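You operate a simulated robot arm through the tools that you are given. There is no shell and no other tool. Be economical: measure what you need, move in short steps, check, and stop when the job is done.

You run a simulated two-armed robot. Do the job below in one go: nothing can be reset, and whatever is moved stays where it is left.

## Task
Pick up the sample bottle labelled "middle" from the upper shelf of the yellow rack with one hand, pass it to the other hand and put it on the lower shelf of the yellow rack. Set down upright: sample bottle.

The check looks at the end state, three seconds after you hand in, the way a careful person would. Anything else that was tipped, shoved, dropped, spilled or broken makes it a failure.

## Robot
Two 7-joint arms with two-finger parallel grippers on one trunk, on a base that drives. Base frame: it is fixed to the floor where the robot stands at the start and does not move with it; the origin is under the middle of the robot, x ahead of it, y to its left, z up. Units: cm, rad, N and s.
The left shoulder is at the start at [2, 13.8, 142.5], the right one opposite. With the tool pointing down near the work surface each hand reaches from about 10 to 50 cm from the robot's upright axis, wherever it stands, measured 20 degrees to its own side. Places, roughly: lower shelf of the yellow rack [60, 30, 60]. Payload 1.57 kg a hand.
Tool frame (each hand has its own): the origin (TCP) lies between the finger pads and is the grasp point; the fingertips stand 3 cm ahead of it; z points along the fingers, y is the line along which they close. Largest opening 8 cm; finger width 1.7, thickness 1.2; the body of the gripper, 4 by 8.2 cm, starts 8 cm behind the TCP.
Orientation is told as [roll, pitch, yaw] about the base's x, y, z axes, in that order, counted from this pose: with the fingers straight down and closing along the base's y, the tool's x points along the base's -x, its y along +y and its z along -z.

## Interface
- The arms move only by the tool apply_moves. It takes "left_commands", "right_commands" or both (then of equal length, played together; a hand with none holds still); each is a list of rows, each an object of numbers (a shift or turn left out is 0, a gripper value left out holds the last): "jaw": the gripper command, from -1 (shut) to 1 (fully open), values between in proportion; "x", "y", "z": the shift along the tool's x, y, z in units of 400 mm (1.0 is 400 mm); "ax", "ay", "az": the turn, a rotation vector about the tool's x, y, z in units of 45 degrees (1.0 is 45 degrees). In form: [{"jaw": .., "x": .., "y": .., "z": .., "ax": .., "ay": .., "az": ..}, ...]. A call has 1 to 10 rows; each row is the pose to reach, as a shift and turn from the pose commanded when the call began, along the tool's axes at that moment. A call with a number of a shift or a turn outside -1 to 1 is refused whole. Rows are played at 5 a second. More than 5 cm and 0.15 rad between two rows, or a gripper value outside its range, and nothing of the call is played. A pose out of reach is approached as far as the arm can. The call stops where the force on the tool passes 40 N (or 10 N more than at its start, if that is more) or the arm is blocked; 0.2 s more then pass. Each finger travels about 4.5 cm/s and halts on what it meets, pressing with about 43 N; the grip force reading is that of the motor and also rises with nothing between the fingers. The clock runs only during rows and for 0.2 s after the last one: add rows that repeat a pose to give the fingers time. The reply holds the time, the measured pose of the TCP, the force on the tool along the base axes, the opening and the grip force, in the units named above and with some noise, with the torque about the TCP (base axes, N m) and any sound that the robot's microphone picked up.
- Cameras (640 x 400 px; columns grow to the right, rows downward): "scene" is now at [17.91, 2.69, 131.42]; the picture's right is [0.33, -0.94, 0.00], its down [-0.31, -0.11, -0.94] and it looks along [0.89, 0.31, -0.33] (base axes); focal length 214 px, centre (320, 200). "left" rides on the left gripper at [7.2, 0.7, -12.2] in its tool frame; the picture's right is [-0.09, 1.00, 0.00], its down [-0.84, -0.08, -0.54] and it looks along [-0.54, -0.05, 0.84] (tool axes); focal length 238 px, centre (320, 200). "right" rides on the right gripper at [7.2, -0.7, -12.2] in its tool frame; the picture's right is [0.09, 1.00, 0.00], its down [-0.84, 0.08, -0.54] and it looks along [-0.54, 0.05, 0.84] (tool axes); focal length 238 px, centre (320, 200). There is no depth. A picture from a camera that has moved, and an enlarged one, comes with that camera's place and axes in the base frame and with its lens. The place of the scene camera against the robot may be out by one fixed shift of up to 2.5 cm in any direction.
- capture(camera): a new picture of that camera. No time passes.
- move_column(by): slides the trunk up (or, below 0, down) by that many cm; the arms and the scene camera ride with it, the base frame stays. It gives what a move gives, with no picture.
- roll_base(legs): drives the robot by 1 to 6 legs, each [ahead, left, turn to the left] in cm, cm and rad, along the robot's own axes; the way and the turn of a leg run together, so that a leg with both is an arc; at most 150 cm and 3.142 rad a leg. The arms and the cameras ride along, it lands a little off, and it stops where it bumps. It gives what a move gives.
- turn_head(pan, tilt): turns the head with the scene camera to pan (to the left, within 1.047 rad either way) and tilt (down, from -0.506 to 1.204), counted from straight ahead of the robot. It gives what a move gives.
- inspect(camera, box): a new picture of the part [left, top, right, bottom] of that camera's present view, enlarged. No time passes.
- finish_job(): hands the job in; it is judged then, once.

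Go step by step. Nothing tells you exact positions but the pictures and the camera data: compare them with the known pose of the tool, close in by small moves and look again before you grip or let go. The budget is 120 turns and 108 pictures, counting those below and the enlarged ones. Unless the task says otherwise, let go and move clear before handing in, and close with one line.

The tools are called after "Request:" as name(argument=value, ...) on one line, values as JSON. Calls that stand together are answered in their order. apply_moves: Moves the arms, as the interface text tells. Its arguments: {"type":"object","properties":{"left_commands":{"type":"array","items":{"type":"object","properties":{"jaw":{"type":"number"},"x":{"type":"number"},"y":{"type":"number"},"z":{"type":"number"},"ax":{"type":"number"},"ay":{"type":"number"},"az":{"type":"number"}}}},"right_commands":{"type":"array","items":{"type":"object","properties":{"jaw":{"type":"number"},"x":{"type":"number"},"y":{"type":"number"},"z":{"type":"number"},"ax":{"type":"number"},"ay":{"type":"number"},"az":{"type":"number"}}}}},"required":[]} The other tools are called the same way: move_column (by) slides the trunk up or down; roll_base (legs) drives the base; turn_head (pan, tilt) turns the head that bears the scene camera; capture (camera) takes a picture; inspect (camera, box) takes an enlarged picture of a part of a camera's view; finish_job () hands the job in.

At the start:

```text
time: 0.0
left_position: [29.15, 31.89, 100.03]
left_orientation: [0.0, 0.0, 0.0]
left_force: [-0.4, 0.1, 0.6]
left_torque: [-0.04, 0.01, 0.0]
left_gripper_width: 8.0
left_gripper_force: 0.0
right_position: [34.61, -3.59, 127.39]
right_orientation: [0.0, -0.001, 0.0]
right_force: [0.0, -0.1, -0.8]
right_torque: [-0.01, -0.03, -0.02]
right_gripper_width: 8.01
right_gripper_force: 0.1
trunk travel left (down, up): [-80.0, 44.0]
robot x, y, heading: [0.05, 0.05, 0.001]
head pan, tilt: [0.339, 0.335]
```

scene: 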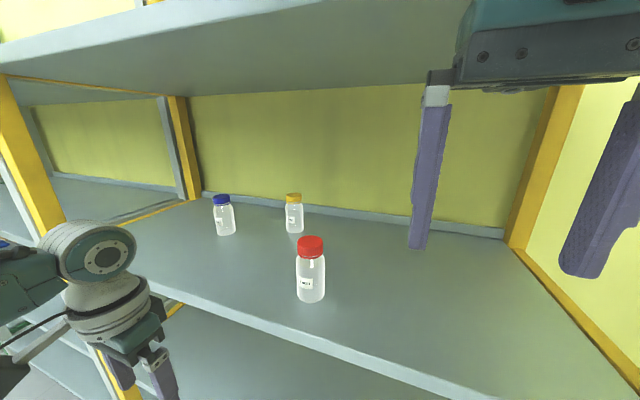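
right: 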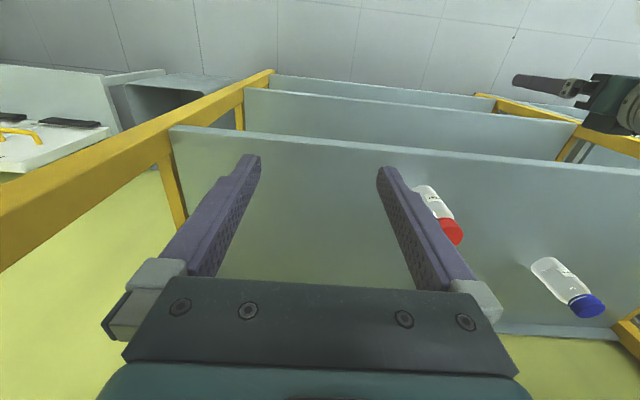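
left: 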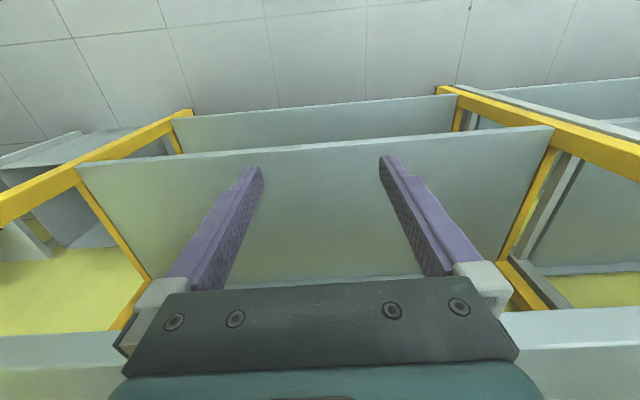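

I see three bottles (blue, yellow and red caps) on a shelf in front of the robot. I'll enlarge the view to read the labels.

Request:
inspect(camera="scene", box=[200, 180, 340, 310])

Request:
inspect(camera="right", box=[400, 170, 620, 330])

```text
3.08 times, centred on (270, 245) of scene
camera zoom: at [17.91, 2.69, 131.42], right [0.33, -0.94, 0.0], down [-0.31, -0.11, -0.94], along [0.89, 0.31, -0.33], focal length 660 px, centre (474, 62)
```

zoom: 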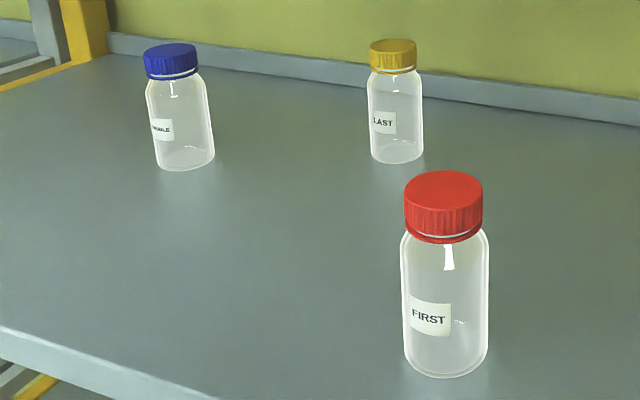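

```text
2.50 times, centred on (510, 250) of right
camera zoom: at [27.63, -4.22, 139.72], right [-0.09, 1.0, 0.0], down [0.84, 0.08, 0.54], along [0.54, 0.05, -0.84], focal length 596 px, centre (-155, 75)
```

zoom: 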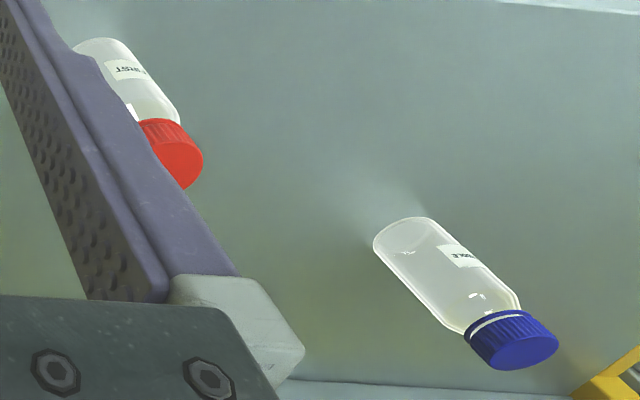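

The middle bottle is the one with the blue cap, at roughly (62, 47, base 103). Before planning the base motion I'll look at the surroundings and the lower shelf.

Request:
turn_head(pan=0.6, tilt=1.0)

Request:
capture(camera="scene")

Request:
turn_head(pan=1.0, tilt=0.5)

Request:
capture(camera="scene")

```text
time: 1.0
left_position: [28.96, 31.96, 99.99]
left_orientation: [0.0, 0.001, 0.001]
left_force: [0.7, -0.1, 0.1]
left_torque: [0.02, 0.04, -0.01]
left_gripper_width: 8.0
left_gripper_force: 0.0
right_position: [34.62, -3.7, 127.41]
right_orientation: [0.0, 0.001, 0.0]
right_force: [-0.1, 1.1, 0.5]
right_torque: [0.03, -0.01, -0.04]
right_gripper_width: 8.0
right_gripper_force: 0.1
trunk travel left (down, up): [-80.0, 44.0]
robot x, y, heading: [0.35, -0.21, -0.002]
head pan, tilt: [0.6, 1.0]
```

```text
102 pictures are left
camera scene: at [14.87, 3.54, 125.81], right [0.56, -0.83, 0.0], down [-0.69, -0.47, -0.54], along [0.45, 0.31, -0.84], focal length 214 px, centre (320, 200)
```

scene: 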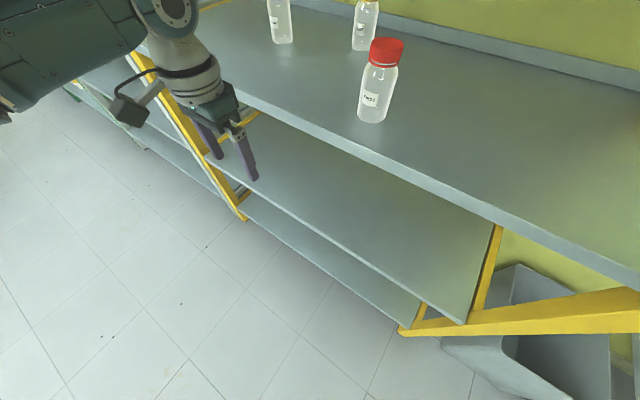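

```text
time: 2.0
left_position: [29.01, 32.01, 100.02]
left_orientation: [0.0, 0.001, -0.001]
left_force: [-1.1, 0.5, 0.0]
left_torque: [-0.01, 0.0, 0.03]
left_gripper_width: 8.04
left_gripper_force: 0.1
right_position: [34.71, -3.63, 127.5]
right_orientation: [0.001, 0.0, 0.0]
right_force: [0.2, 0.8, -0.1]
right_torque: [0.01, 0.01, 0.02]
right_gripper_width: 7.99
right_gripper_force: 0.0
trunk travel left (down, up): [-80.0, 44.0]
robot x, y, heading: [-0.08, 0.02, -0.0]
head pan, tilt: [1.0, 0.499]
```

```text
101 pictures are left
camera scene: at [14.03, 7.25, 129.9], right [0.84, -0.54, 0.0], down [-0.26, -0.4, -0.88], along [0.47, 0.74, -0.48], focal length 214 px, centre (320, 200)
```

scene: 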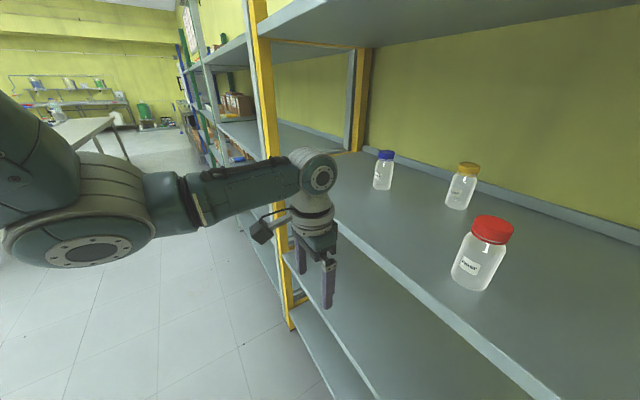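

The lower shelf is empty and there is free floor to the left. I'll back off and shift left so the left arm faces the blue-capped bottle, then tilt the left hand forward.

Request:
roll_base(legs=[[-18, 0, 0], [0, 27, 0]])

Request:
apply_moves(left_commands=[{"ay": -0.17}, {"ay": -0.34}, {"ay": -0.51}, {"ay": -0.68}, {"ay": -0.85}, {"ay": -1.0}])

Request:
turn_head(pan=0.35, tilt=0.4)

Request:
capture(camera="scene")

Request:
capture(camera="left")

```text
time: 5.0
left_position: [11.36, 58.98, 100.02]
left_orientation: [-0.001, -0.001, -0.002]
left_force: [0.8, -0.7, -0.1]
left_torque: [0.04, 0.01, 0.03]
left_gripper_width: 8.01
left_gripper_force: 0.0
right_position: [16.94, 23.26, 127.4]
right_orientation: [0.0, 0.0, -0.004]
right_force: [-0.1, 0.9, 0.2]
right_torque: [0.02, 0.0, 0.01]
right_gripper_width: 8.01
right_gripper_force: 0.0
trunk travel left (down, up): [-80.0, 44.0]
robot x, y, heading: [-17.83, 27.34, -0.006]
head pan, tilt: [1.0, 0.499]
```

```text
time: 6.4
left_position: [11.3, 59.08, 100.06]
left_orientation: [0.0, -0.788, -0.004]
left_force: [-0.8, 0.4, -0.5]
left_torque: [0.02, 0.0, -0.02]
left_gripper_width: 8.0
left_gripper_force: 0.0
right_position: [16.84, 23.45, 127.48]
right_orientation: [0.0, -0.001, -0.003]
right_force: [0.6, 0.3, -0.2]
right_torque: [-0.01, 0.03, -0.03]
right_gripper_width: 7.97
right_gripper_force: 0.1
trunk travel left (down, up): [-80.0, 44.0]
robot x, y, heading: [-18.06, 27.02, -0.004]
head pan, tilt: [1.0, 0.499]
```

```text
time: 7.4
left_position: [11.35, 58.92, 100.0]
left_orientation: [0.0, -0.784, -0.003]
left_force: [0.2, 0.1, -0.4]
left_torque: [0.02, 0.01, 0.04]
left_gripper_width: 8.02
left_gripper_force: 0.1
right_position: [16.89, 23.27, 127.44]
right_orientation: [0.002, -0.001, -0.004]
right_force: [-0.8, 0.2, -0.2]
right_torque: [0.02, -0.04, -0.03]
right_gripper_width: 8.0
right_gripper_force: 0.1
trunk travel left (down, up): [-80.0, 44.0]
robot x, y, heading: [-17.58, 27.13, -0.005]
head pan, tilt: [0.351, 0.4]
```

```text
100 pictures are left
camera scene: at [-0.02, 29.89, 130.82], right [0.34, -0.94, 0.0], down [-0.37, -0.13, -0.92], along [0.87, 0.31, -0.39], focal length 214 px, centre (320, 200)
```

scene: 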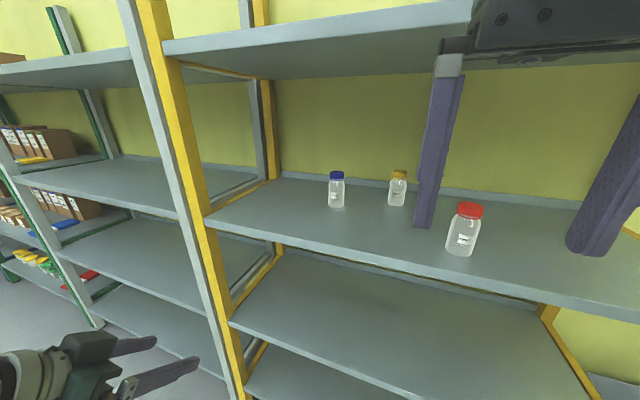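

```text
99 pictures are left
camera left: at [-2.34, 59.78, 103.59], right [0.07, 1.0, 0.06], down [0.21, -0.08, 0.97], along [0.98, -0.05, -0.21], focal length 238 px, centre (320, 200)
```

left: 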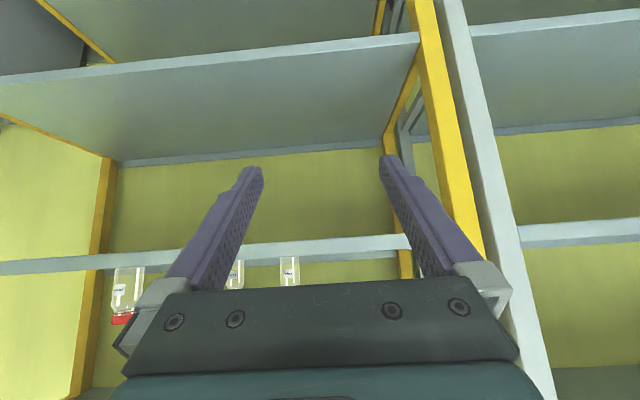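

The bottle is confirmed near (62, 47). I'll move the left hand in front of it with a 60° tilt and lower the trunk 15 cm.

Request:
apply_moves(left_commands=[{"x": -0.097, "y": -0.0375, "z": -0.009, "ay": -0.042}, {"x": -0.194, "y": -0.075, "z": -0.018, "ay": -0.083}, {"x": -0.292, "y": -0.1125, "z": -0.026, "ay": -0.125}, {"x": -0.389, "y": -0.15, "z": -0.035, "ay": -0.167}, {"x": -0.486, "y": -0.1875, "z": -0.044, "ay": -0.208}, {"x": -0.583, "y": -0.225, "z": -0.053, "ay": -0.25}, {"x": -0.68, "y": -0.2625, "z": -0.061, "ay": -0.292}, {"x": -0.778, "y": -0.3, "z": -0.07, "ay": -0.333}])

Request:
move_column(by=-15)

Request:
capture(camera="left")

Request:
capture(camera="scene")

```text
time: 9.2
left_position: [31.27, 46.89, 124.06]
left_orientation: [0.001, -1.046, -0.003]
left_force: [-0.2, 0.3, -0.4]
left_torque: [0.0, 0.0, 0.01]
left_gripper_width: 7.98
left_gripper_force: 0.1
right_position: [16.84, 23.52, 127.42]
right_orientation: [-0.001, -0.001, -0.002]
right_force: [0.6, -0.3, 0.1]
right_torque: [-0.01, -0.04, 0.0]
right_gripper_width: 8.0
right_gripper_force: 0.2
trunk travel left (down, up): [-80.0, 44.0]
robot x, y, heading: [-17.57, 26.66, -0.002]
head pan, tilt: [0.351, 0.4]
```

```text
time: 11.0
left_position: [31.28, 46.94, 109.03]
left_orientation: [0.0, -1.047, -0.002]
left_force: [-0.4, -0.1, -0.6]
left_torque: [-0.02, -0.02, 0.02]
left_gripper_width: 8.0
left_gripper_force: 0.0
right_position: [16.87, 23.37, 112.42]
right_orientation: [-0.001, 0.0, -0.005]
right_force: [0.3, 0.6, 0.2]
right_torque: [-0.02, 0.0, -0.02]
right_gripper_width: 8.03
right_gripper_force: 0.1
trunk travel left (down, up): [-65.0, 59.0]
robot x, y, heading: [-17.92, 27.36, -0.003]
head pan, tilt: [0.351, 0.4]
```

```text
98 pictures are left
camera left: at [17.07, 47.61, 108.84], right [0.05, 1.0, 0.08], down [-0.05, -0.08, 1.0], along [1.0, -0.05, 0.05], focal length 238 px, centre (320, 200)
```

left: 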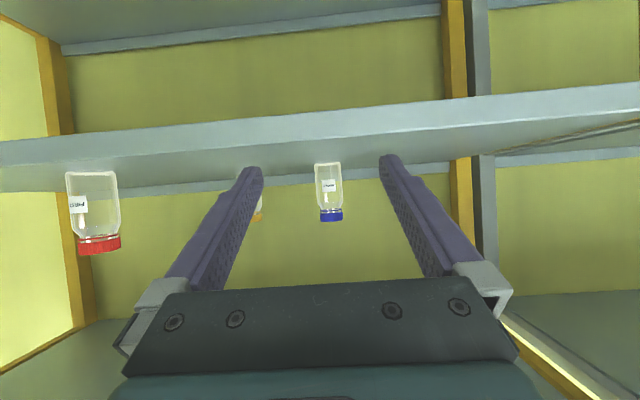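

```text
97 pictures are left
camera scene: at [-0.01, 29.88, 115.83], right [0.34, -0.94, 0.0], down [-0.37, -0.13, -0.92], along [0.87, 0.31, -0.39], focal length 214 px, centre (320, 200)
```

scene: 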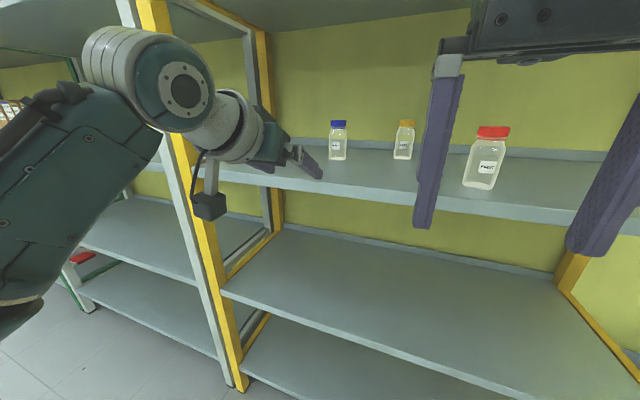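

The hand lines up with the bottle in y, and the shelf is at z≈104. I'll ease the tilt to about 52° so the wrist camera stays clear of the shelf, drop slightly, then drive forward.

Request:
apply_moves(left_commands=[{"ay": 0.09, "y": 0.01}, {"ay": 0.178, "y": 0.02}])

Request:
roll_base(legs=[[16, 0, 0]])

Request:
capture(camera="left")

Request:
capture(camera="scene")

```text
time: 11.6
left_position: [31.15, 47.47, 108.88]
left_orientation: [0.001, -0.906, -0.002]
left_force: [-0.4, 0.9, 0.3]
left_torque: [-0.01, 0.02, -0.02]
left_gripper_width: 7.98
left_gripper_force: 0.1
right_position: [16.91, 23.36, 112.55]
right_orientation: [-0.001, 0.002, -0.004]
right_force: [0.0, 0.0, -0.8]
right_torque: [-0.02, 0.01, 0.0]
right_gripper_width: 8.01
right_gripper_force: 0.2
trunk travel left (down, up): [-65.0, 59.0]
robot x, y, heading: [-18.27, 27.41, -0.001]
head pan, tilt: [0.351, 0.4]
```

```text
time: 13.0
left_position: [47.46, 47.24, 108.76]
left_orientation: [0.0, -0.905, -0.005]
left_force: [0.3, -0.6, 0.4]
left_torque: [0.0, 0.04, 0.0]
left_gripper_width: 8.0
left_gripper_force: 0.1
right_position: [33.06, 23.28, 112.38]
right_orientation: [-0.001, 0.001, -0.007]
right_force: [-0.7, -0.3, 0.2]
right_torque: [0.03, 0.06, -0.02]
right_gripper_width: 8.01
right_gripper_force: 0.1
trunk travel left (down, up): [-65.0, 59.0]
robot x, y, heading: [-1.48, 26.9, -0.007]
head pan, tilt: [0.351, 0.4]
```

```text
96 pictures are left
camera left: at [33.49, 48.16, 110.76], right [0.06, 1.0, 0.07], down [0.09, -0.08, 0.99], along [0.99, -0.06, -0.09], focal length 238 px, centre (320, 200)
```

left: 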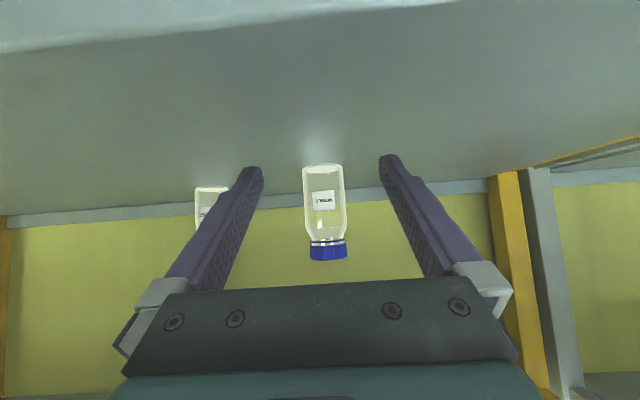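

```text
95 pictures are left
camera scene: at [16.25, 29.76, 115.83], right [0.34, -0.94, 0.0], down [-0.37, -0.13, -0.92], along [0.87, 0.31, -0.39], focal length 214 px, centre (320, 200)
```

scene: 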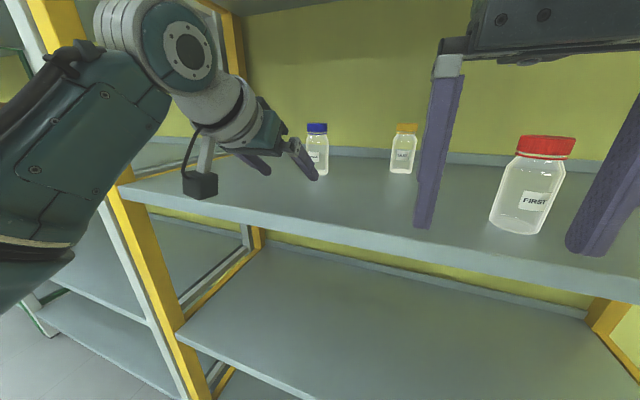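

The bottle is straight ahead at about x=61.5, y=47.1 with its base at z=104.5. I'll extend 9 cm horizontally and look again.

Request:
apply_moves(left_commands=[{"x": -0.046, "z": 0.059}, {"x": -0.093, "z": 0.118}, {"x": -0.139, "z": 0.177}])

Request:
capture(camera="left")

Request:
capture(camera="scene")

```text
time: 13.8
left_position: [56.64, 47.17, 108.81]
left_orientation: [-0.001, -0.907, -0.006]
left_force: [0.2, 0.5, 0.4]
left_torque: [0.01, -0.02, -0.04]
left_gripper_width: 8.01
left_gripper_force: 0.1
right_position: [33.02, 23.1, 112.47]
right_orientation: [0.002, 0.002, -0.006]
right_force: [-0.5, 0.7, -0.4]
right_torque: [-0.01, -0.01, -0.02]
right_gripper_width: 8.02
right_gripper_force: 0.2
trunk travel left (down, up): [-65.0, 59.0]
robot x, y, heading: [-1.57, 27.06, -0.002]
head pan, tilt: [0.351, 0.4]
```

```text
94 pictures are left
camera left: at [42.57, 48.01, 110.72], right [0.06, 1.0, 0.07], down [0.09, -0.08, 0.99], along [0.99, -0.06, -0.09], focal length 238 px, centre (320, 200)
```

left: 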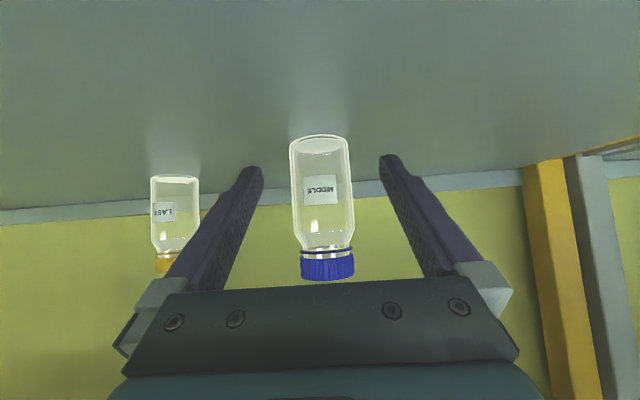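

```text
93 pictures are left
camera scene: at [16.25, 29.76, 115.83], right [0.34, -0.94, 0.0], down [-0.37, -0.13, -0.92], along [0.87, 0.31, -0.39], focal length 214 px, centre (320, 200)
```

scene: 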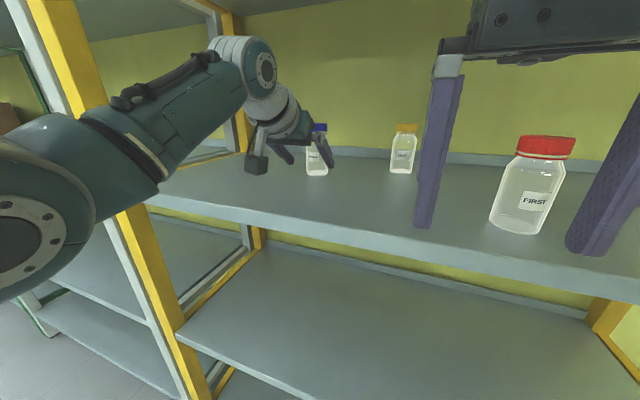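

The bottle is centred between the fingers about 4 cm ahead. I'll advance 4.2 cm and check before closing.

Request:
apply_moves(left_commands=[{"x": -0.032, "z": 0.041}, {"x": -0.065, "z": 0.083}])

Request:
capture(camera="left")

Request:
inspect(camera="scene", box=[220, 90, 420, 215])

```text
time: 14.4
left_position: [60.84, 47.08, 108.91]
left_orientation: [0.0, -0.908, -0.004]
left_force: [-0.8, 0.1, 0.9]
left_torque: [-0.01, -0.01, -0.04]
left_gripper_width: 7.99
left_gripper_force: 0.0
right_position: [33.13, 23.19, 112.47]
right_orientation: [0.001, 0.0, -0.004]
right_force: [-0.8, 0.7, -0.6]
right_torque: [0.0, 0.0, 0.02]
right_gripper_width: 8.01
right_gripper_force: 0.1
trunk travel left (down, up): [-65.0, 59.0]
robot x, y, heading: [-1.58, 27.39, -0.01]
head pan, tilt: [0.351, 0.4]
```

```text
92 pictures are left
camera left: at [46.86, 47.91, 110.73], right [0.06, 1.0, 0.07], down [0.09, -0.08, 0.99], along [0.99, -0.06, -0.09], focal length 238 px, centre (320, 200)
```

left: 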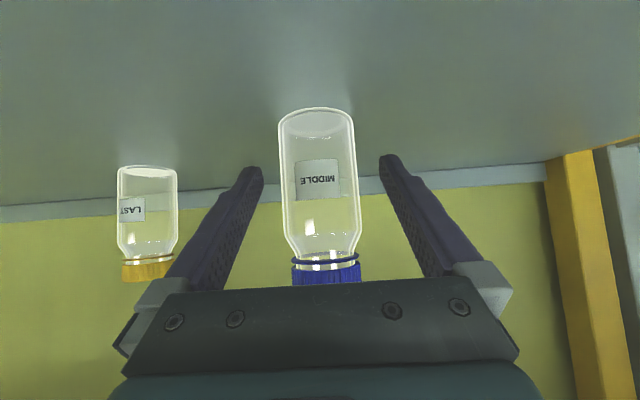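

```text
3.20 times, centred on (320, 152) of scene
camera zoom: at [16.25, 29.77, 115.83], right [0.34, -0.94, 0.0], down [-0.37, -0.13, -0.92], along [0.87, 0.31, -0.39], focal length 686 px, centre (320, 352)
```

zoom: 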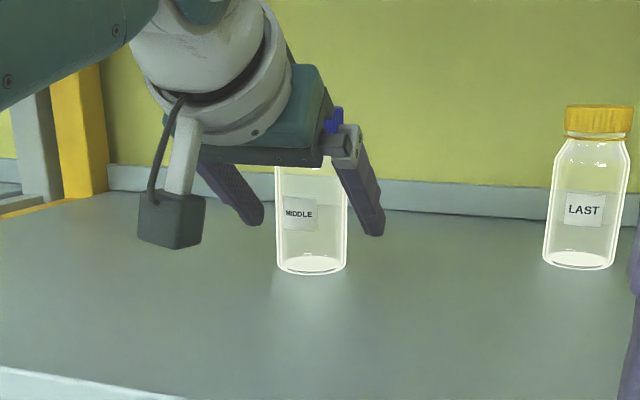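

It looks aligned. I'll nudge about 0.8 cm further so the pads sit on the bottle's axis, then close the gripper.

Request:
apply_moves(left_commands=[{"x": -0.0124, "z": 0.0157}, {"x": -0.0124, "z": 0.0157, "jaw": 0.5}, {"x": -0.0124, "z": 0.0157, "jaw": 0}, {"x": -0.0124, "z": 0.0157, "jaw": -0.5}, {"x": -0.0124, "z": 0.0157, "jaw": -1}, {"x": -0.0124, "z": 0.0157, "jaw": -1}, {"x": -0.0124, "z": 0.0157, "jaw": -1}])

Request:
capture(camera="left")

```text
time: 16.0
left_position: [61.53, 47.1, 108.77]
left_orientation: [-0.002, -0.908, -0.006]
left_force: [-0.1, -1.4, 2.4]
left_torque: [-0.03, 0.02, -0.02]
left_gripper_width: 4.85
left_gripper_force: 42.7
right_position: [33.05, 23.23, 112.4]
right_orientation: [0.0, 0.0, -0.007]
right_force: [0.6, -0.3, -0.7]
right_torque: [0.02, -0.02, 0.0]
right_gripper_width: 8.01
right_gripper_force: 0.1
trunk travel left (down, up): [-65.0, 59.0]
robot x, y, heading: [-1.28, 26.94, -0.006]
head pan, tilt: [0.351, 0.4]
```

```text
90 pictures are left
camera left: at [47.6, 47.93, 110.73], right [0.06, 1.0, 0.07], down [0.09, -0.08, 0.99], along [0.99, -0.06, -0.09], focal length 238 px, centre (320, 200)
```

left: 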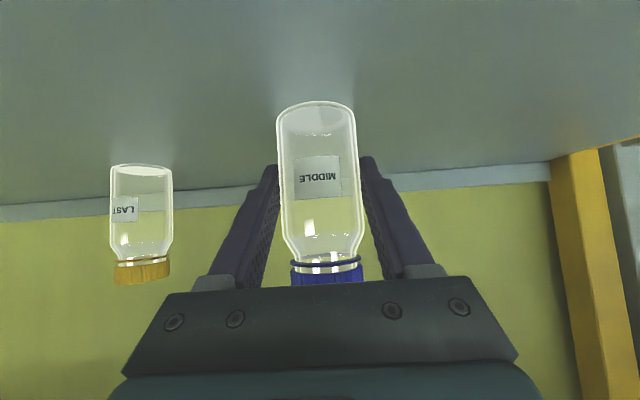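

The bottle is gripped (4.85 cm wide). I'll lift it 4 cm, check it comes along, and back the base out.

Request:
apply_moves(left_commands=[{"x": -0.02, "z": -0.0155}, {"x": -0.04, "z": -0.031}, {"x": -0.079, "z": -0.062}])

Request:
capture(camera="left")

Request:
capture(camera="scene")

```text
time: 16.8
left_position: [61.57, 47.05, 112.89]
left_orientation: [0.0, -0.907, -0.005]
left_force: [0.0, 0.1, -1.1]
left_torque: [0.01, 0.02, 0.03]
left_gripper_width: 4.84
left_gripper_force: 43.1
right_position: [33.06, 23.24, 112.36]
right_orientation: [-0.001, 0.001, -0.006]
right_force: [0.1, -1.0, -0.1]
right_torque: [0.0, 0.0, 0.0]
right_gripper_width: 7.97
right_gripper_force: 0.1
trunk travel left (down, up): [-65.0, 59.0]
robot x, y, heading: [-1.41, 26.79, -0.006]
head pan, tilt: [0.351, 0.4]
```

```text
89 pictures are left
camera left: at [47.57, 47.85, 114.81], right [0.06, 1.0, 0.07], down [0.09, -0.08, 0.99], along [0.99, -0.06, -0.09], focal length 238 px, centre (320, 200)
```

left: 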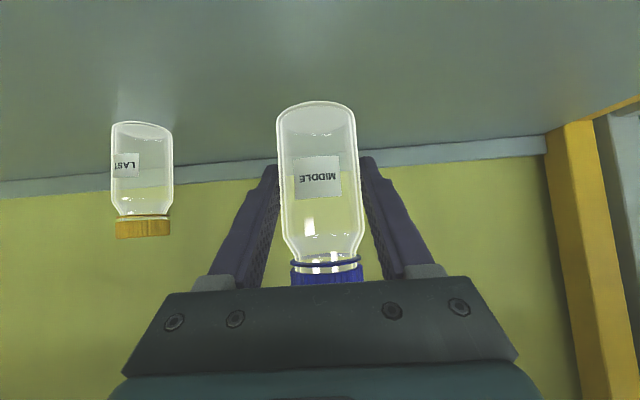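

```text
88 pictures are left
camera scene: at [16.23, 29.76, 115.82], right [0.34, -0.94, 0.0], down [-0.37, -0.13, -0.92], along [0.87, 0.31, -0.39], focal length 214 px, centre (320, 200)
```

scene: 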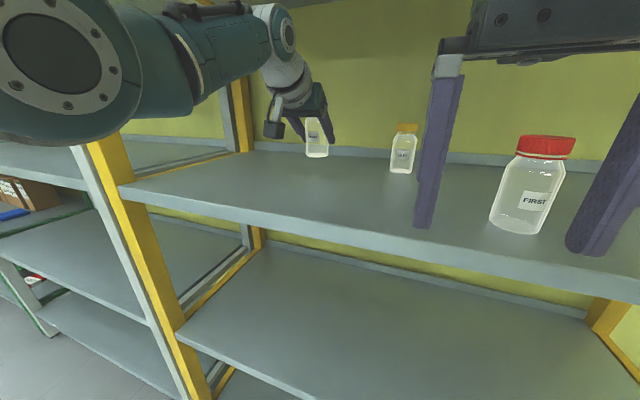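

The bottle is up and steady. I'll back out 42 cm into free space for the handover.

Request:
roll_base(legs=[[-42, 0, 0]])

Request:
capture(camera="scene")

```text
time: 19.4
left_position: [20.16, 47.2, 112.89]
left_orientation: [0.0, -0.904, -0.01]
left_force: [0.2, 0.6, -0.2]
left_torque: [0.02, 0.0, 0.02]
left_gripper_width: 4.88
left_gripper_force: 42.9
right_position: [-8.55, 23.38, 112.38]
right_orientation: [-0.001, 0.001, -0.009]
right_force: [-1.0, 0.8, -0.2]
right_torque: [0.02, 0.02, -0.01]
right_gripper_width: 7.99
right_gripper_force: 0.0
trunk travel left (down, up): [-65.0, 59.0]
robot x, y, heading: [-43.12, 27.18, -0.011]
head pan, tilt: [0.351, 0.4]
```

```text
87 pictures are left
camera scene: at [-25.37, 30.01, 115.82], right [0.34, -0.94, 0.0], down [-0.37, -0.13, -0.92], along [0.87, 0.31, -0.39], focal length 214 px, centre (320, 200)
```

scene: 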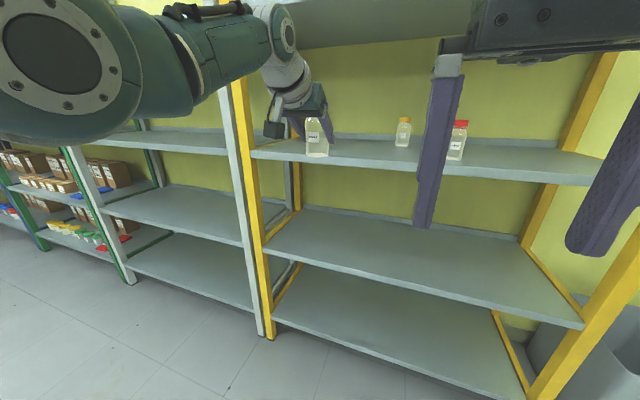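

Everything stays clear. Next I'll bring the left hand inward with a yaw of −35° while the right hand moves out to the right and up.

Request:
apply_moves(left_commands=[{"x": 0.056, "y": -0.06, "z": -0.071, "ax": 0.122, "az": 0.096}, {"x": 0.111, "y": -0.12, "z": -0.142, "ax": 0.244, "az": 0.192}, {"x": 0.167, "y": -0.18, "z": -0.212, "ax": 0.367, "az": 0.289}, {"x": 0.222, "y": -0.24, "z": -0.283, "ax": 0.489, "az": 0.385}, {"x": 0.278, "y": -0.3, "z": -0.354, "ax": 0.611, "az": 0.481}], right_commands=[{"y": -0.085, "z": -0.065}, {"y": -0.17, "z": -0.13}, {"y": -0.255, "z": -0.195}, {"y": -0.34, "z": -0.26}, {"y": -0.425, "z": -0.325}])

Request:
capture(camera="scene")

```text
time: 20.4
left_position: [6.05, 38.21, 112.71]
left_orientation: [0.002, -0.905, -0.476]
left_force: [0.1, 0.4, -2.0]
left_torque: [-0.01, 0.05, -0.02]
left_gripper_width: 4.85
left_gripper_force: 42.9
right_position: [-10.7, 10.83, 115.54]
right_orientation: [-0.017, 0.206, 0.009]
right_force: [0.8, 0.4, -0.2]
right_torque: [-0.04, 0.02, -0.01]
right_gripper_width: 8.02
right_gripper_force: 0.0
trunk travel left (down, up): [-65.0, 59.0]
robot x, y, heading: [-42.76, 27.25, -0.007]
head pan, tilt: [0.351, 0.4]
stopped in row 5 (right hand): the arm was blocked; the commanded pose is now the measured one
```

```text
86 pictures are left
camera scene: at [-25.36, 30.03, 115.83], right [0.34, -0.94, 0.0], down [-0.37, -0.13, -0.92], along [0.87, 0.31, -0.39], focal length 214 px, centre (320, 200)
```

scene: 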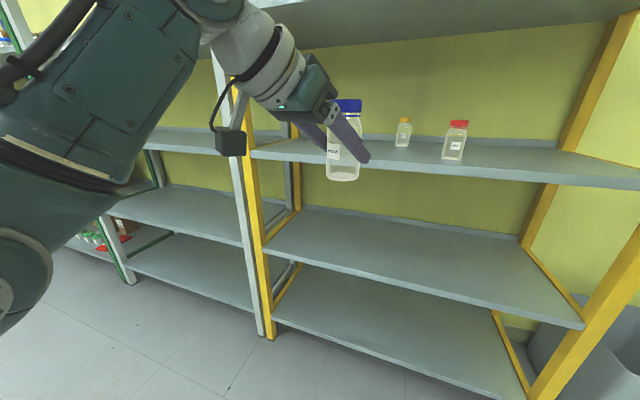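

The right arm hit a limit while rising with its fingers down. I'll look at its posture.

Request:
turn_head(pan=-0.5, tilt=0.4)

Request:
capture(camera="scene")

```text
time: 21.6
left_position: [6.27, 38.2, 112.75]
left_orientation: [0.001, -0.905, -0.476]
left_force: [0.5, 0.5, -1.3]
left_torque: [0.01, 0.02, -0.02]
left_gripper_width: 4.87
left_gripper_force: 43.0
right_position: [-10.81, 10.77, 115.54]
right_orientation: [-0.016, 0.205, 0.005]
right_force: [0.1, 0.8, -0.6]
right_torque: [0.04, 0.0, -0.01]
right_gripper_width: 7.97
right_gripper_force: 0.0
trunk travel left (down, up): [-65.0, 59.0]
robot x, y, heading: [-42.95, 27.27, -0.009]
head pan, tilt: [-0.499, 0.4]
```

```text
85 pictures are left
camera scene: at [-26.0, 22.41, 115.82], right [-0.49, -0.87, 0.0], down [-0.34, 0.19, -0.92], along [0.81, -0.45, -0.39], focal length 214 px, centre (320, 200)
```

scene: 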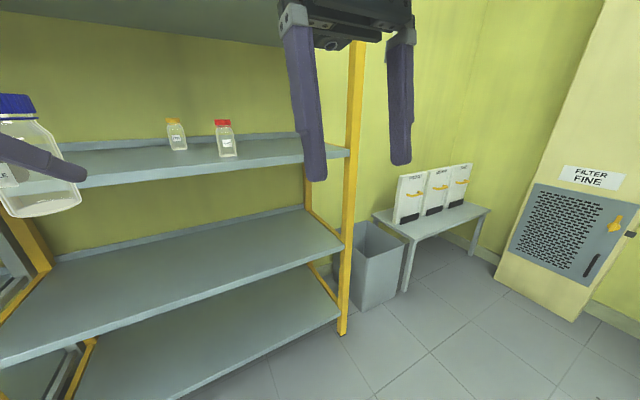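

Tilting the right hand forward should free it up, so I'll do that first.

Request:
apply_moves(right_commands=[{"ay": -0.17}, {"ay": -0.34}, {"ay": -0.51}, {"ay": -0.68}, {"ay": -0.85}, {"ay": -1.0}])

```text
time: 22.7
left_position: [6.14, 38.21, 112.82]
left_orientation: [0.002, -0.904, -0.477]
left_force: [-0.3, -0.8, -0.8]
left_torque: [-0.01, 0.04, -0.04]
left_gripper_width: 4.88
left_gripper_force: 43.3
right_position: [-12.27, 9.52, 111.62]
right_orientation: [-0.101, -0.274, 0.032]
right_force: [-1.1, 0.7, 0.3]
right_torque: [0.0, 0.0, 0.01]
right_gripper_width: 8.0
right_gripper_force: 0.1
trunk travel left (down, up): [-65.0, 59.0]
robot x, y, heading: [-42.97, 27.39, -0.007]
head pan, tilt: [-0.499, 0.4]
stopped in row 5 (right hand): the arm was blocked; the commanded pose is now the measured one
```

It still seems folded too close to its shoulder. I'll reach it forward and slightly down to unfold.

Request:
apply_moves(right_commands=[{"x": -0.087, "z": 0.059}, {"x": -0.173, "z": 0.118}, {"x": -0.26, "z": 0.177}])

Request:
capture(camera="scene")

```text
time: 23.5
left_position: [6.25, 38.23, 112.78]
left_orientation: [0.001, -0.905, -0.475]
left_force: [0.3, -0.1, -0.1]
left_torque: [-0.02, 0.02, -0.04]
left_gripper_width: 4.87
left_gripper_force: 42.9
right_position: [-0.3, 9.24, 107.65]
right_orientation: [-0.104, -0.272, 0.037]
right_force: [0.7, -0.8, 0.6]
right_torque: [0.0, 0.01, -0.03]
right_gripper_width: 8.02
right_gripper_force: 0.0
trunk travel left (down, up): [-65.0, 59.0]
robot x, y, heading: [-43.08, 27.83, -0.009]
head pan, tilt: [-0.499, 0.4]
```

```text
84 pictures are left
camera scene: at [-26.0, 22.41, 115.83], right [-0.49, -0.87, 0.0], down [-0.34, 0.19, -0.92], along [0.8, -0.45, -0.39], focal length 214 px, centre (320, 200)
```

scene: 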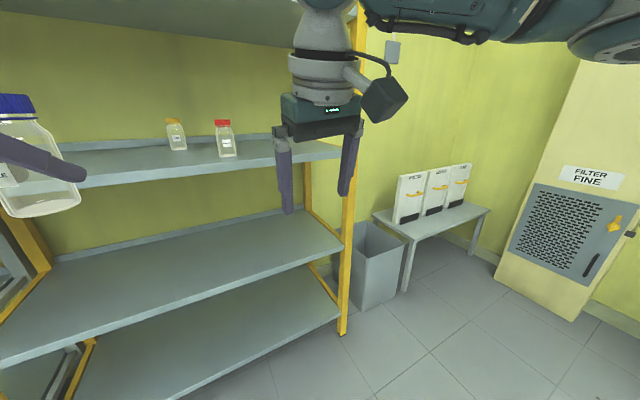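

The right arm is freed. Now I'll pitch it to about −0.85.

Request:
apply_moves(right_commands=[{"ax": -0.025, "ay": -0.148, "az": 0.007}, {"ax": -0.05, "ay": -0.295, "az": 0.014}, {"ax": -0.076, "ay": -0.443, "az": 0.021}, {"ax": -0.1, "ay": -0.59, "az": 0.028}, {"ax": -0.127, "ay": -0.738, "az": 0.036}])

```text
time: 24.7
left_position: [6.11, 38.12, 112.78]
left_orientation: [0.003, -0.907, -0.475]
left_force: [0.2, -0.5, -1.0]
left_torque: [-0.01, 0.0, 0.02]
left_gripper_width: 4.87
left_gripper_force: 42.9
right_position: [-0.3, 9.17, 107.61]
right_orientation: [-0.002, -0.856, 0.037]
right_force: [0.0, 0.1, 0.1]
right_torque: [-0.01, 0.03, 0.02]
right_gripper_width: 7.96
right_gripper_force: 0.0
trunk travel left (down, up): [-65.0, 59.0]
robot x, y, heading: [-42.88, 27.51, -0.01]
head pan, tilt: [-0.499, 0.4]
```

Both hands are fine. I'll yaw the right hand +0.66 while raising it 12 cm, and bring the left hand 6 cm further inward.

Request:
apply_moves(right_commands=[{"x": -0.045, "z": -0.039, "ax": -0.127, "az": -0.11}, {"x": -0.09, "z": -0.079, "ax": -0.254, "az": -0.22}, {"x": -0.136, "z": -0.118, "ax": -0.38, "az": -0.33}, {"x": -0.181, "z": -0.157, "ax": -0.507, "az": -0.44}, {"x": -0.2265, "z": -0.1965, "ax": -0.634, "az": -0.55}], left_commands=[{"x": -0.003, "y": -0.031, "z": 0.004, "ax": 0.026, "az": 0.02}, {"x": -0.006, "y": -0.062, "z": 0.008, "ax": 0.052, "az": 0.041}, {"x": -0.009, "y": -0.094, "z": 0.011, "ax": 0.078, "az": 0.061}, {"x": -0.012, "y": -0.125, "z": 0.015, "ax": 0.104, "az": 0.082}, {"x": -0.015, "y": -0.156, "z": 0.019, "ax": 0.13, "az": 0.102}])

Request:
turn_head(pan=0.05, tilt=0.3)

Request:
capture(camera="scene")

Request:
capture(camera="right")

```text
time: 25.9
left_position: [4.21, 32.01, 112.78]
left_orientation: [0.001, -0.906, -0.606]
left_force: [0.4, -0.2, -1.2]
left_torque: [-0.03, -0.01, 0.0]
left_gripper_width: 4.86
left_gripper_force: 43.0
right_position: [-1.49, 9.45, 118.29]
right_orientation: [0.005, -0.836, 0.678]
right_force: [-0.8, 0.0, -0.4]
right_torque: [-0.02, -0.04, 0.0]
right_gripper_width: 7.98
right_gripper_force: 0.1
right hand out of reach, approached as far as the arm can: row 5
trunk travel left (down, up): [-65.0, 59.0]
robot x, y, heading: [-43.07, 27.14, -0.009]
head pan, tilt: [-0.499, 0.4]
```

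```text
time: 26.9
left_position: [4.08, 32.27, 112.8]
left_orientation: [0.0, -0.906, -0.606]
left_force: [-0.9, -0.3, -0.9]
left_torque: [0.02, 0.02, -0.01]
left_gripper_width: 4.9
left_gripper_force: 43.1
right_position: [-1.48, 9.32, 118.21]
right_orientation: [0.003, -0.836, 0.674]
right_force: [-0.3, 0.3, 0.7]
right_torque: [-0.02, 0.0, -0.02]
right_gripper_width: 7.99
right_gripper_force: 0.0
trunk travel left (down, up): [-65.0, 59.0]
robot x, y, heading: [-43.0, 27.24, -0.011]
head pan, tilt: [0.051, 0.3]
```

```text
83 pictures are left
camera scene: at [-24.77, 27.29, 116.75], right [0.04, -1.0, 0.0], down [-0.3, -0.01, -0.96], along [0.95, 0.04, -0.3], focal length 214 px, centre (320, 200)
```

scene: 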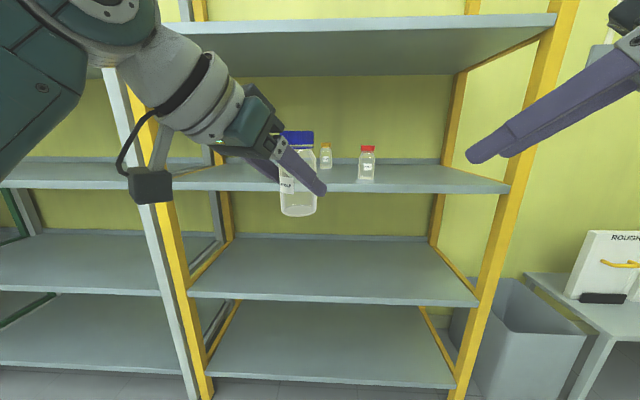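

```text
82 pictures are left
camera right: at [-11.75, 0.24, 121.17], right [-0.67, 0.74, -0.07], down [0.08, 0.16, 0.98], along [0.74, 0.66, -0.16], focal length 238 px, centre (320, 200)
```

right: 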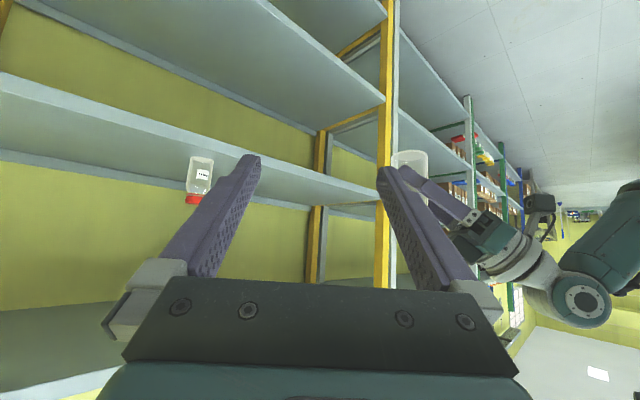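

The right arm is at its reach limit up high, so I'll hand over lower and further forward: left hand to about (14, 32, 104) with more yaw, right hand to a point about 13 cm short of the cap with its jaw partly closed.

Request:
apply_moves(left_commands=[{"x": 0.0125, "y": 0.036, "z": 0.075, "ax": 0.0625, "az": 0.049}, {"x": 0.025, "y": 0.071, "z": 0.15, "ax": 0.125, "az": 0.099}, {"x": 0.0375, "y": 0.107, "z": 0.225, "ax": 0.1875, "az": 0.148}, {"x": 0.05, "y": 0.1425, "z": 0.3, "ax": 0.25, "az": 0.197}])

Request:
apply_moves(right_commands=[{"x": -0.012, "y": 0.041, "z": 0.079, "jaw": 0.55}, {"x": -0.024, "y": 0.081, "z": 0.158, "jaw": 0.55}, {"x": -0.036, "y": 0.122, "z": 0.238, "jaw": 0.55}, {"x": -0.048, "y": 0.162, "z": 0.317, "jaw": 0.55}, {"x": -0.06, "y": 0.203, "z": 0.396, "jaw": 0.55}])

Request:
capture(camera="scene")

Request:
capture(camera="right")

```text
time: 27.9
left_position: [14.12, 32.01, 104.01]
left_orientation: [0.005, -0.91, -0.861]
left_force: [0.7, -1.4, -1.5]
left_torque: [-0.03, 0.01, 0.0]
left_gripper_width: 4.86
left_gripper_force: 43.0
right_position: [-1.62, 9.27, 118.27]
right_orientation: [0.003, -0.835, 0.673]
right_force: [0.5, 0.2, -0.6]
right_torque: [-0.01, -0.02, 0.01]
right_gripper_width: 8.0
right_gripper_force: 0.0
trunk travel left (down, up): [-65.0, 59.0]
robot x, y, heading: [-43.17, 27.41, -0.01]
head pan, tilt: [0.051, 0.3]
```

```text
time: 29.1
left_position: [14.03, 32.19, 103.89]
left_orientation: [0.002, -0.907, -0.857]
left_force: [-0.3, 0.4, -1.7]
left_torque: [-0.01, 0.0, 0.01]
left_gripper_width: 4.87
left_gripper_force: 43.1
right_position: [3.88, 24.42, 110.49]
right_orientation: [-0.001, -0.853, 0.694]
right_force: [-0.1, -0.2, -0.1]
right_torque: [-0.02, 0.04, 0.03]
right_gripper_width: 6.19
right_gripper_force: 0.0
trunk travel left (down, up): [-65.0, 59.0]
robot x, y, heading: [-43.19, 27.17, -0.005]
head pan, tilt: [0.051, 0.3]
```

```text
81 pictures are left
camera scene: at [-24.77, 27.31, 116.75], right [0.04, -1.0, 0.0], down [-0.3, -0.01, -0.96], along [0.95, 0.04, -0.3], focal length 214 px, centre (320, 200)
```

scene: 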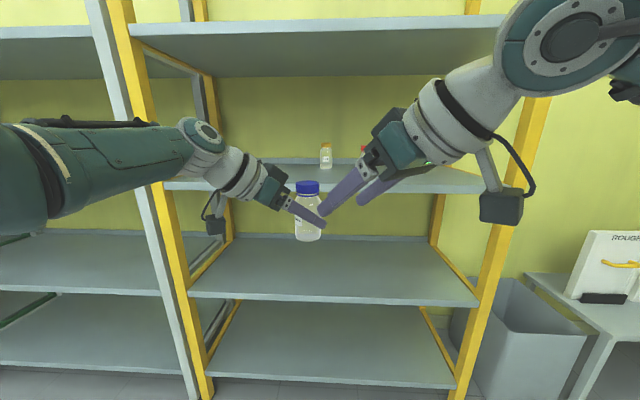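

```text
80 pictures are left
camera right: at [-6.24, 15.14, 113.11], right [-0.68, 0.73, -0.07], down [0.06, 0.15, 0.99], along [0.73, 0.67, -0.14], focal length 238 px, centre (320, 200)
```

right: 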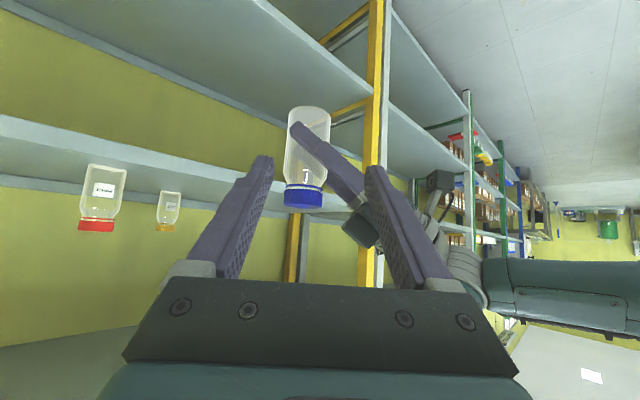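

The cap sits nearly centred ahead of the right hand, about 12.7 cm forward and 1.1 cm to its side. I'll approach 6.5 cm and check.

Request:
apply_moves(right_commands=[{"x": -0.04, "y": -0.014, "z": 0.06}, {"x": -0.09, "y": -0.0275, "z": 0.137}])

Request:
capture(camera="right")

Request:
inspect(camera="scene", box=[240, 150, 400, 250])

```text
time: 29.7
left_position: [14.14, 32.26, 103.86]
left_orientation: [0.005, -0.905, -0.857]
left_force: [7.8, 3.8, -4.8]
left_torque: [-0.16, 0.12, -0.2]
left_gripper_width: 4.86
left_gripper_force: 42.8
right_position: [9.47, 27.57, 109.52]
right_orientation: [0.0, -0.853, 0.694]
right_force: [-7.0, -3.5, 4.3]
right_torque: [0.08, 0.14, 0.38]
right_gripper_width: 6.34
right_gripper_force: 0.4
trunk travel left (down, up): [-65.0, 59.0]
robot x, y, heading: [-43.06, 27.46, -0.005]
head pan, tilt: [0.051, 0.3]
```

```text
79 pictures are left
camera right: at [-0.53, 18.34, 112.28], right [-0.68, 0.73, -0.07], down [0.06, 0.15, 0.99], along [0.73, 0.67, -0.15], focal length 238 px, centre (320, 200)
```

right: 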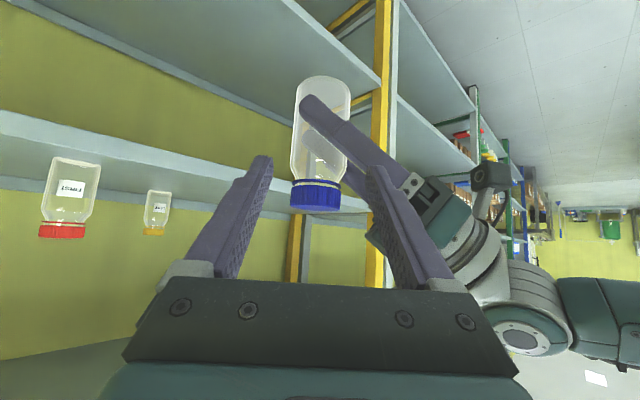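

```text
4.00 times, centred on (320, 200) of scene
camera zoom: at [-24.76, 27.32, 116.75], right [0.04, -1.0, 0.0], down [-0.3, -0.01, -0.96], along [0.95, 0.04, -0.3], focal length 858 px, centre (320, 200)
```

zoom: 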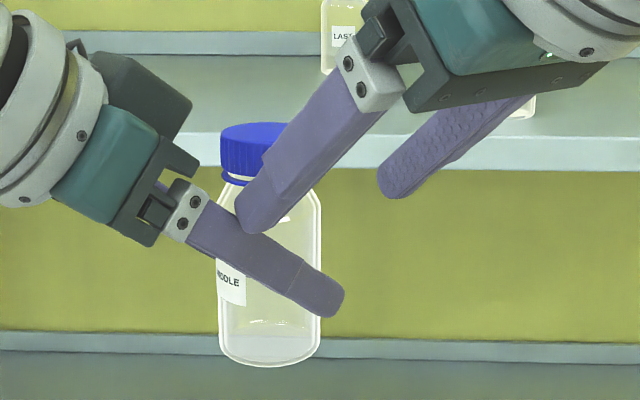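

The right fingertip touched the left hand's near finger (about 7 N). I'll lift the right hand 3.5 cm and recheck before coming in higher.

Request:
apply_moves(right_commands=[{"x": -0.01, "z": -0.03}, {"x": -0.056, "z": -0.075}])

Request:
capture(camera="right")

Request:
inspect(camera="scene", box=[240, 150, 400, 250])

Request:
capture(camera="left")

```text
time: 30.3
left_position: [14.08, 32.3, 103.83]
left_orientation: [0.004, -0.905, -0.857]
left_force: [0.6, 0.0, -1.3]
left_torque: [0.04, 0.0, 0.0]
left_gripper_width: 4.89
left_gripper_force: 42.6
right_position: [8.95, 27.22, 113.34]
right_orientation: [-0.001, -0.853, 0.693]
right_force: [-0.1, 0.3, -0.2]
right_torque: [0.01, 0.01, -0.01]
right_gripper_width: 6.2
right_gripper_force: 0.0
trunk travel left (down, up): [-65.0, 59.0]
robot x, y, heading: [-43.15, 27.4, -0.01]
head pan, tilt: [0.051, 0.3]
```

```text
77 pictures are left
camera right: at [-1.23, 17.89, 115.98], right [-0.68, 0.73, -0.07], down [0.06, 0.15, 0.99], along [0.73, 0.67, -0.15], focal length 238 px, centre (320, 200)
```

right: 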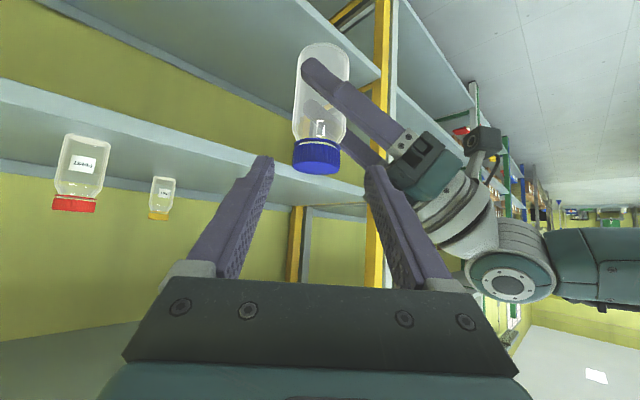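

```text
4.00 times, centred on (320, 200) of scene
camera zoom: at [-24.76, 27.3, 116.75], right [0.04, -1.0, 0.0], down [-0.3, -0.01, -0.96], along [0.95, 0.04, -0.3], focal length 858 px, centre (320, 200)
```

zoom: 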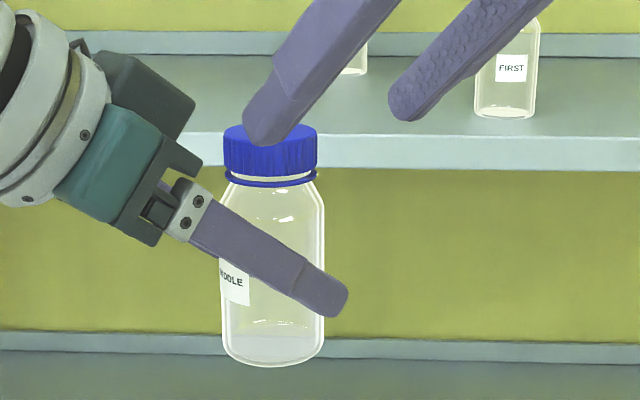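

```text
75 pictures are left
camera left: at [5.33, 43.24, 105.79], right [0.79, 0.61, 0.07], down [0.0, -0.12, 0.99], along [0.61, -0.78, -0.09], focal length 238 px, centre (320, 200)
```

left: 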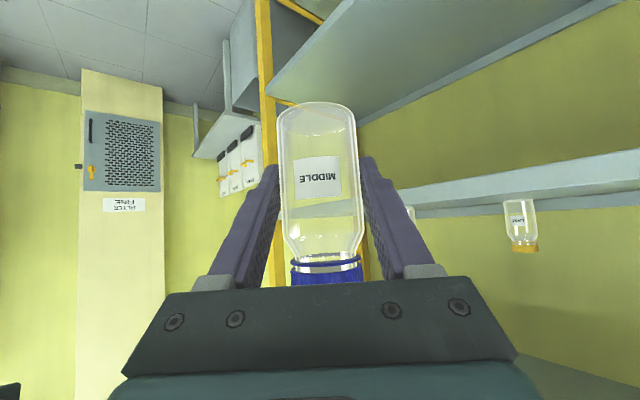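

The bottle stays upright, and the cap is centred for the right hand at about 7 cm ahead. I'll go in at this height and then come down onto the cap.

Request:
apply_moves(right_commands=[{"x": -0.058, "z": 0.067}, {"x": -0.117, "z": 0.134}])

Request:
capture(camera="right")

Request:
inspect(camera="scene", box=[240, 150, 400, 250])

```text
time: 30.9
left_position: [13.94, 32.19, 103.83]
left_orientation: [0.002, -0.907, -0.856]
left_force: [-0.2, 0.1, -1.1]
left_torque: [-0.01, 0.01, 0.03]
left_gripper_width: 4.86
left_gripper_force: 42.8
right_position: [12.4, 30.09, 113.23]
right_orientation: [-0.002, -0.856, 0.691]
right_force: [0.1, -0.3, 0.0]
right_torque: [0.02, 0.03, -0.01]
right_gripper_width: 6.2
right_gripper_force: 0.1
right hand out of reach, approached as far as the arm can: row 2
trunk travel left (down, up): [-65.0, 59.0]
robot x, y, heading: [-43.13, 26.98, -0.008]
head pan, tilt: [0.051, 0.3]
```

```text
74 pictures are left
camera right: at [2.35, 20.86, 115.92], right [-0.68, 0.73, -0.07], down [0.06, 0.15, 0.99], along [0.73, 0.67, -0.14], focal length 238 px, centre (320, 200)
```

right: 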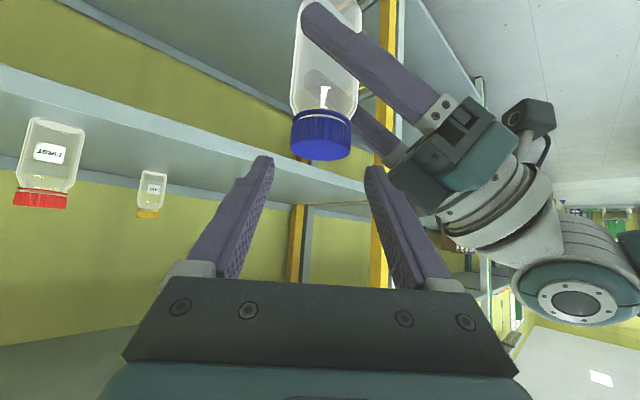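

```text
4.00 times, centred on (320, 200) of scene
camera zoom: at [-24.78, 27.29, 116.74], right [0.04, -1.0, 0.0], down [-0.3, -0.01, -0.96], along [0.95, 0.04, -0.3], focal length 858 px, centre (320, 200)
```

zoom: 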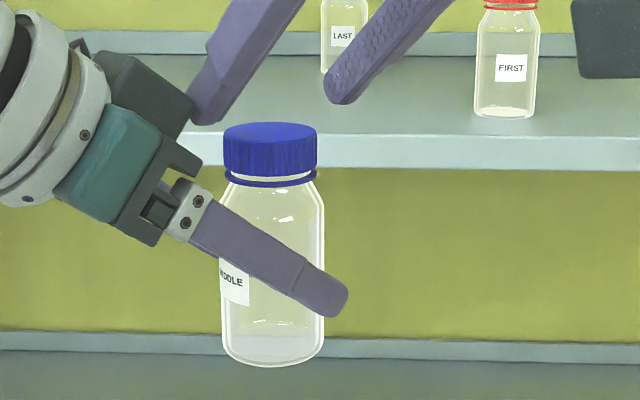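

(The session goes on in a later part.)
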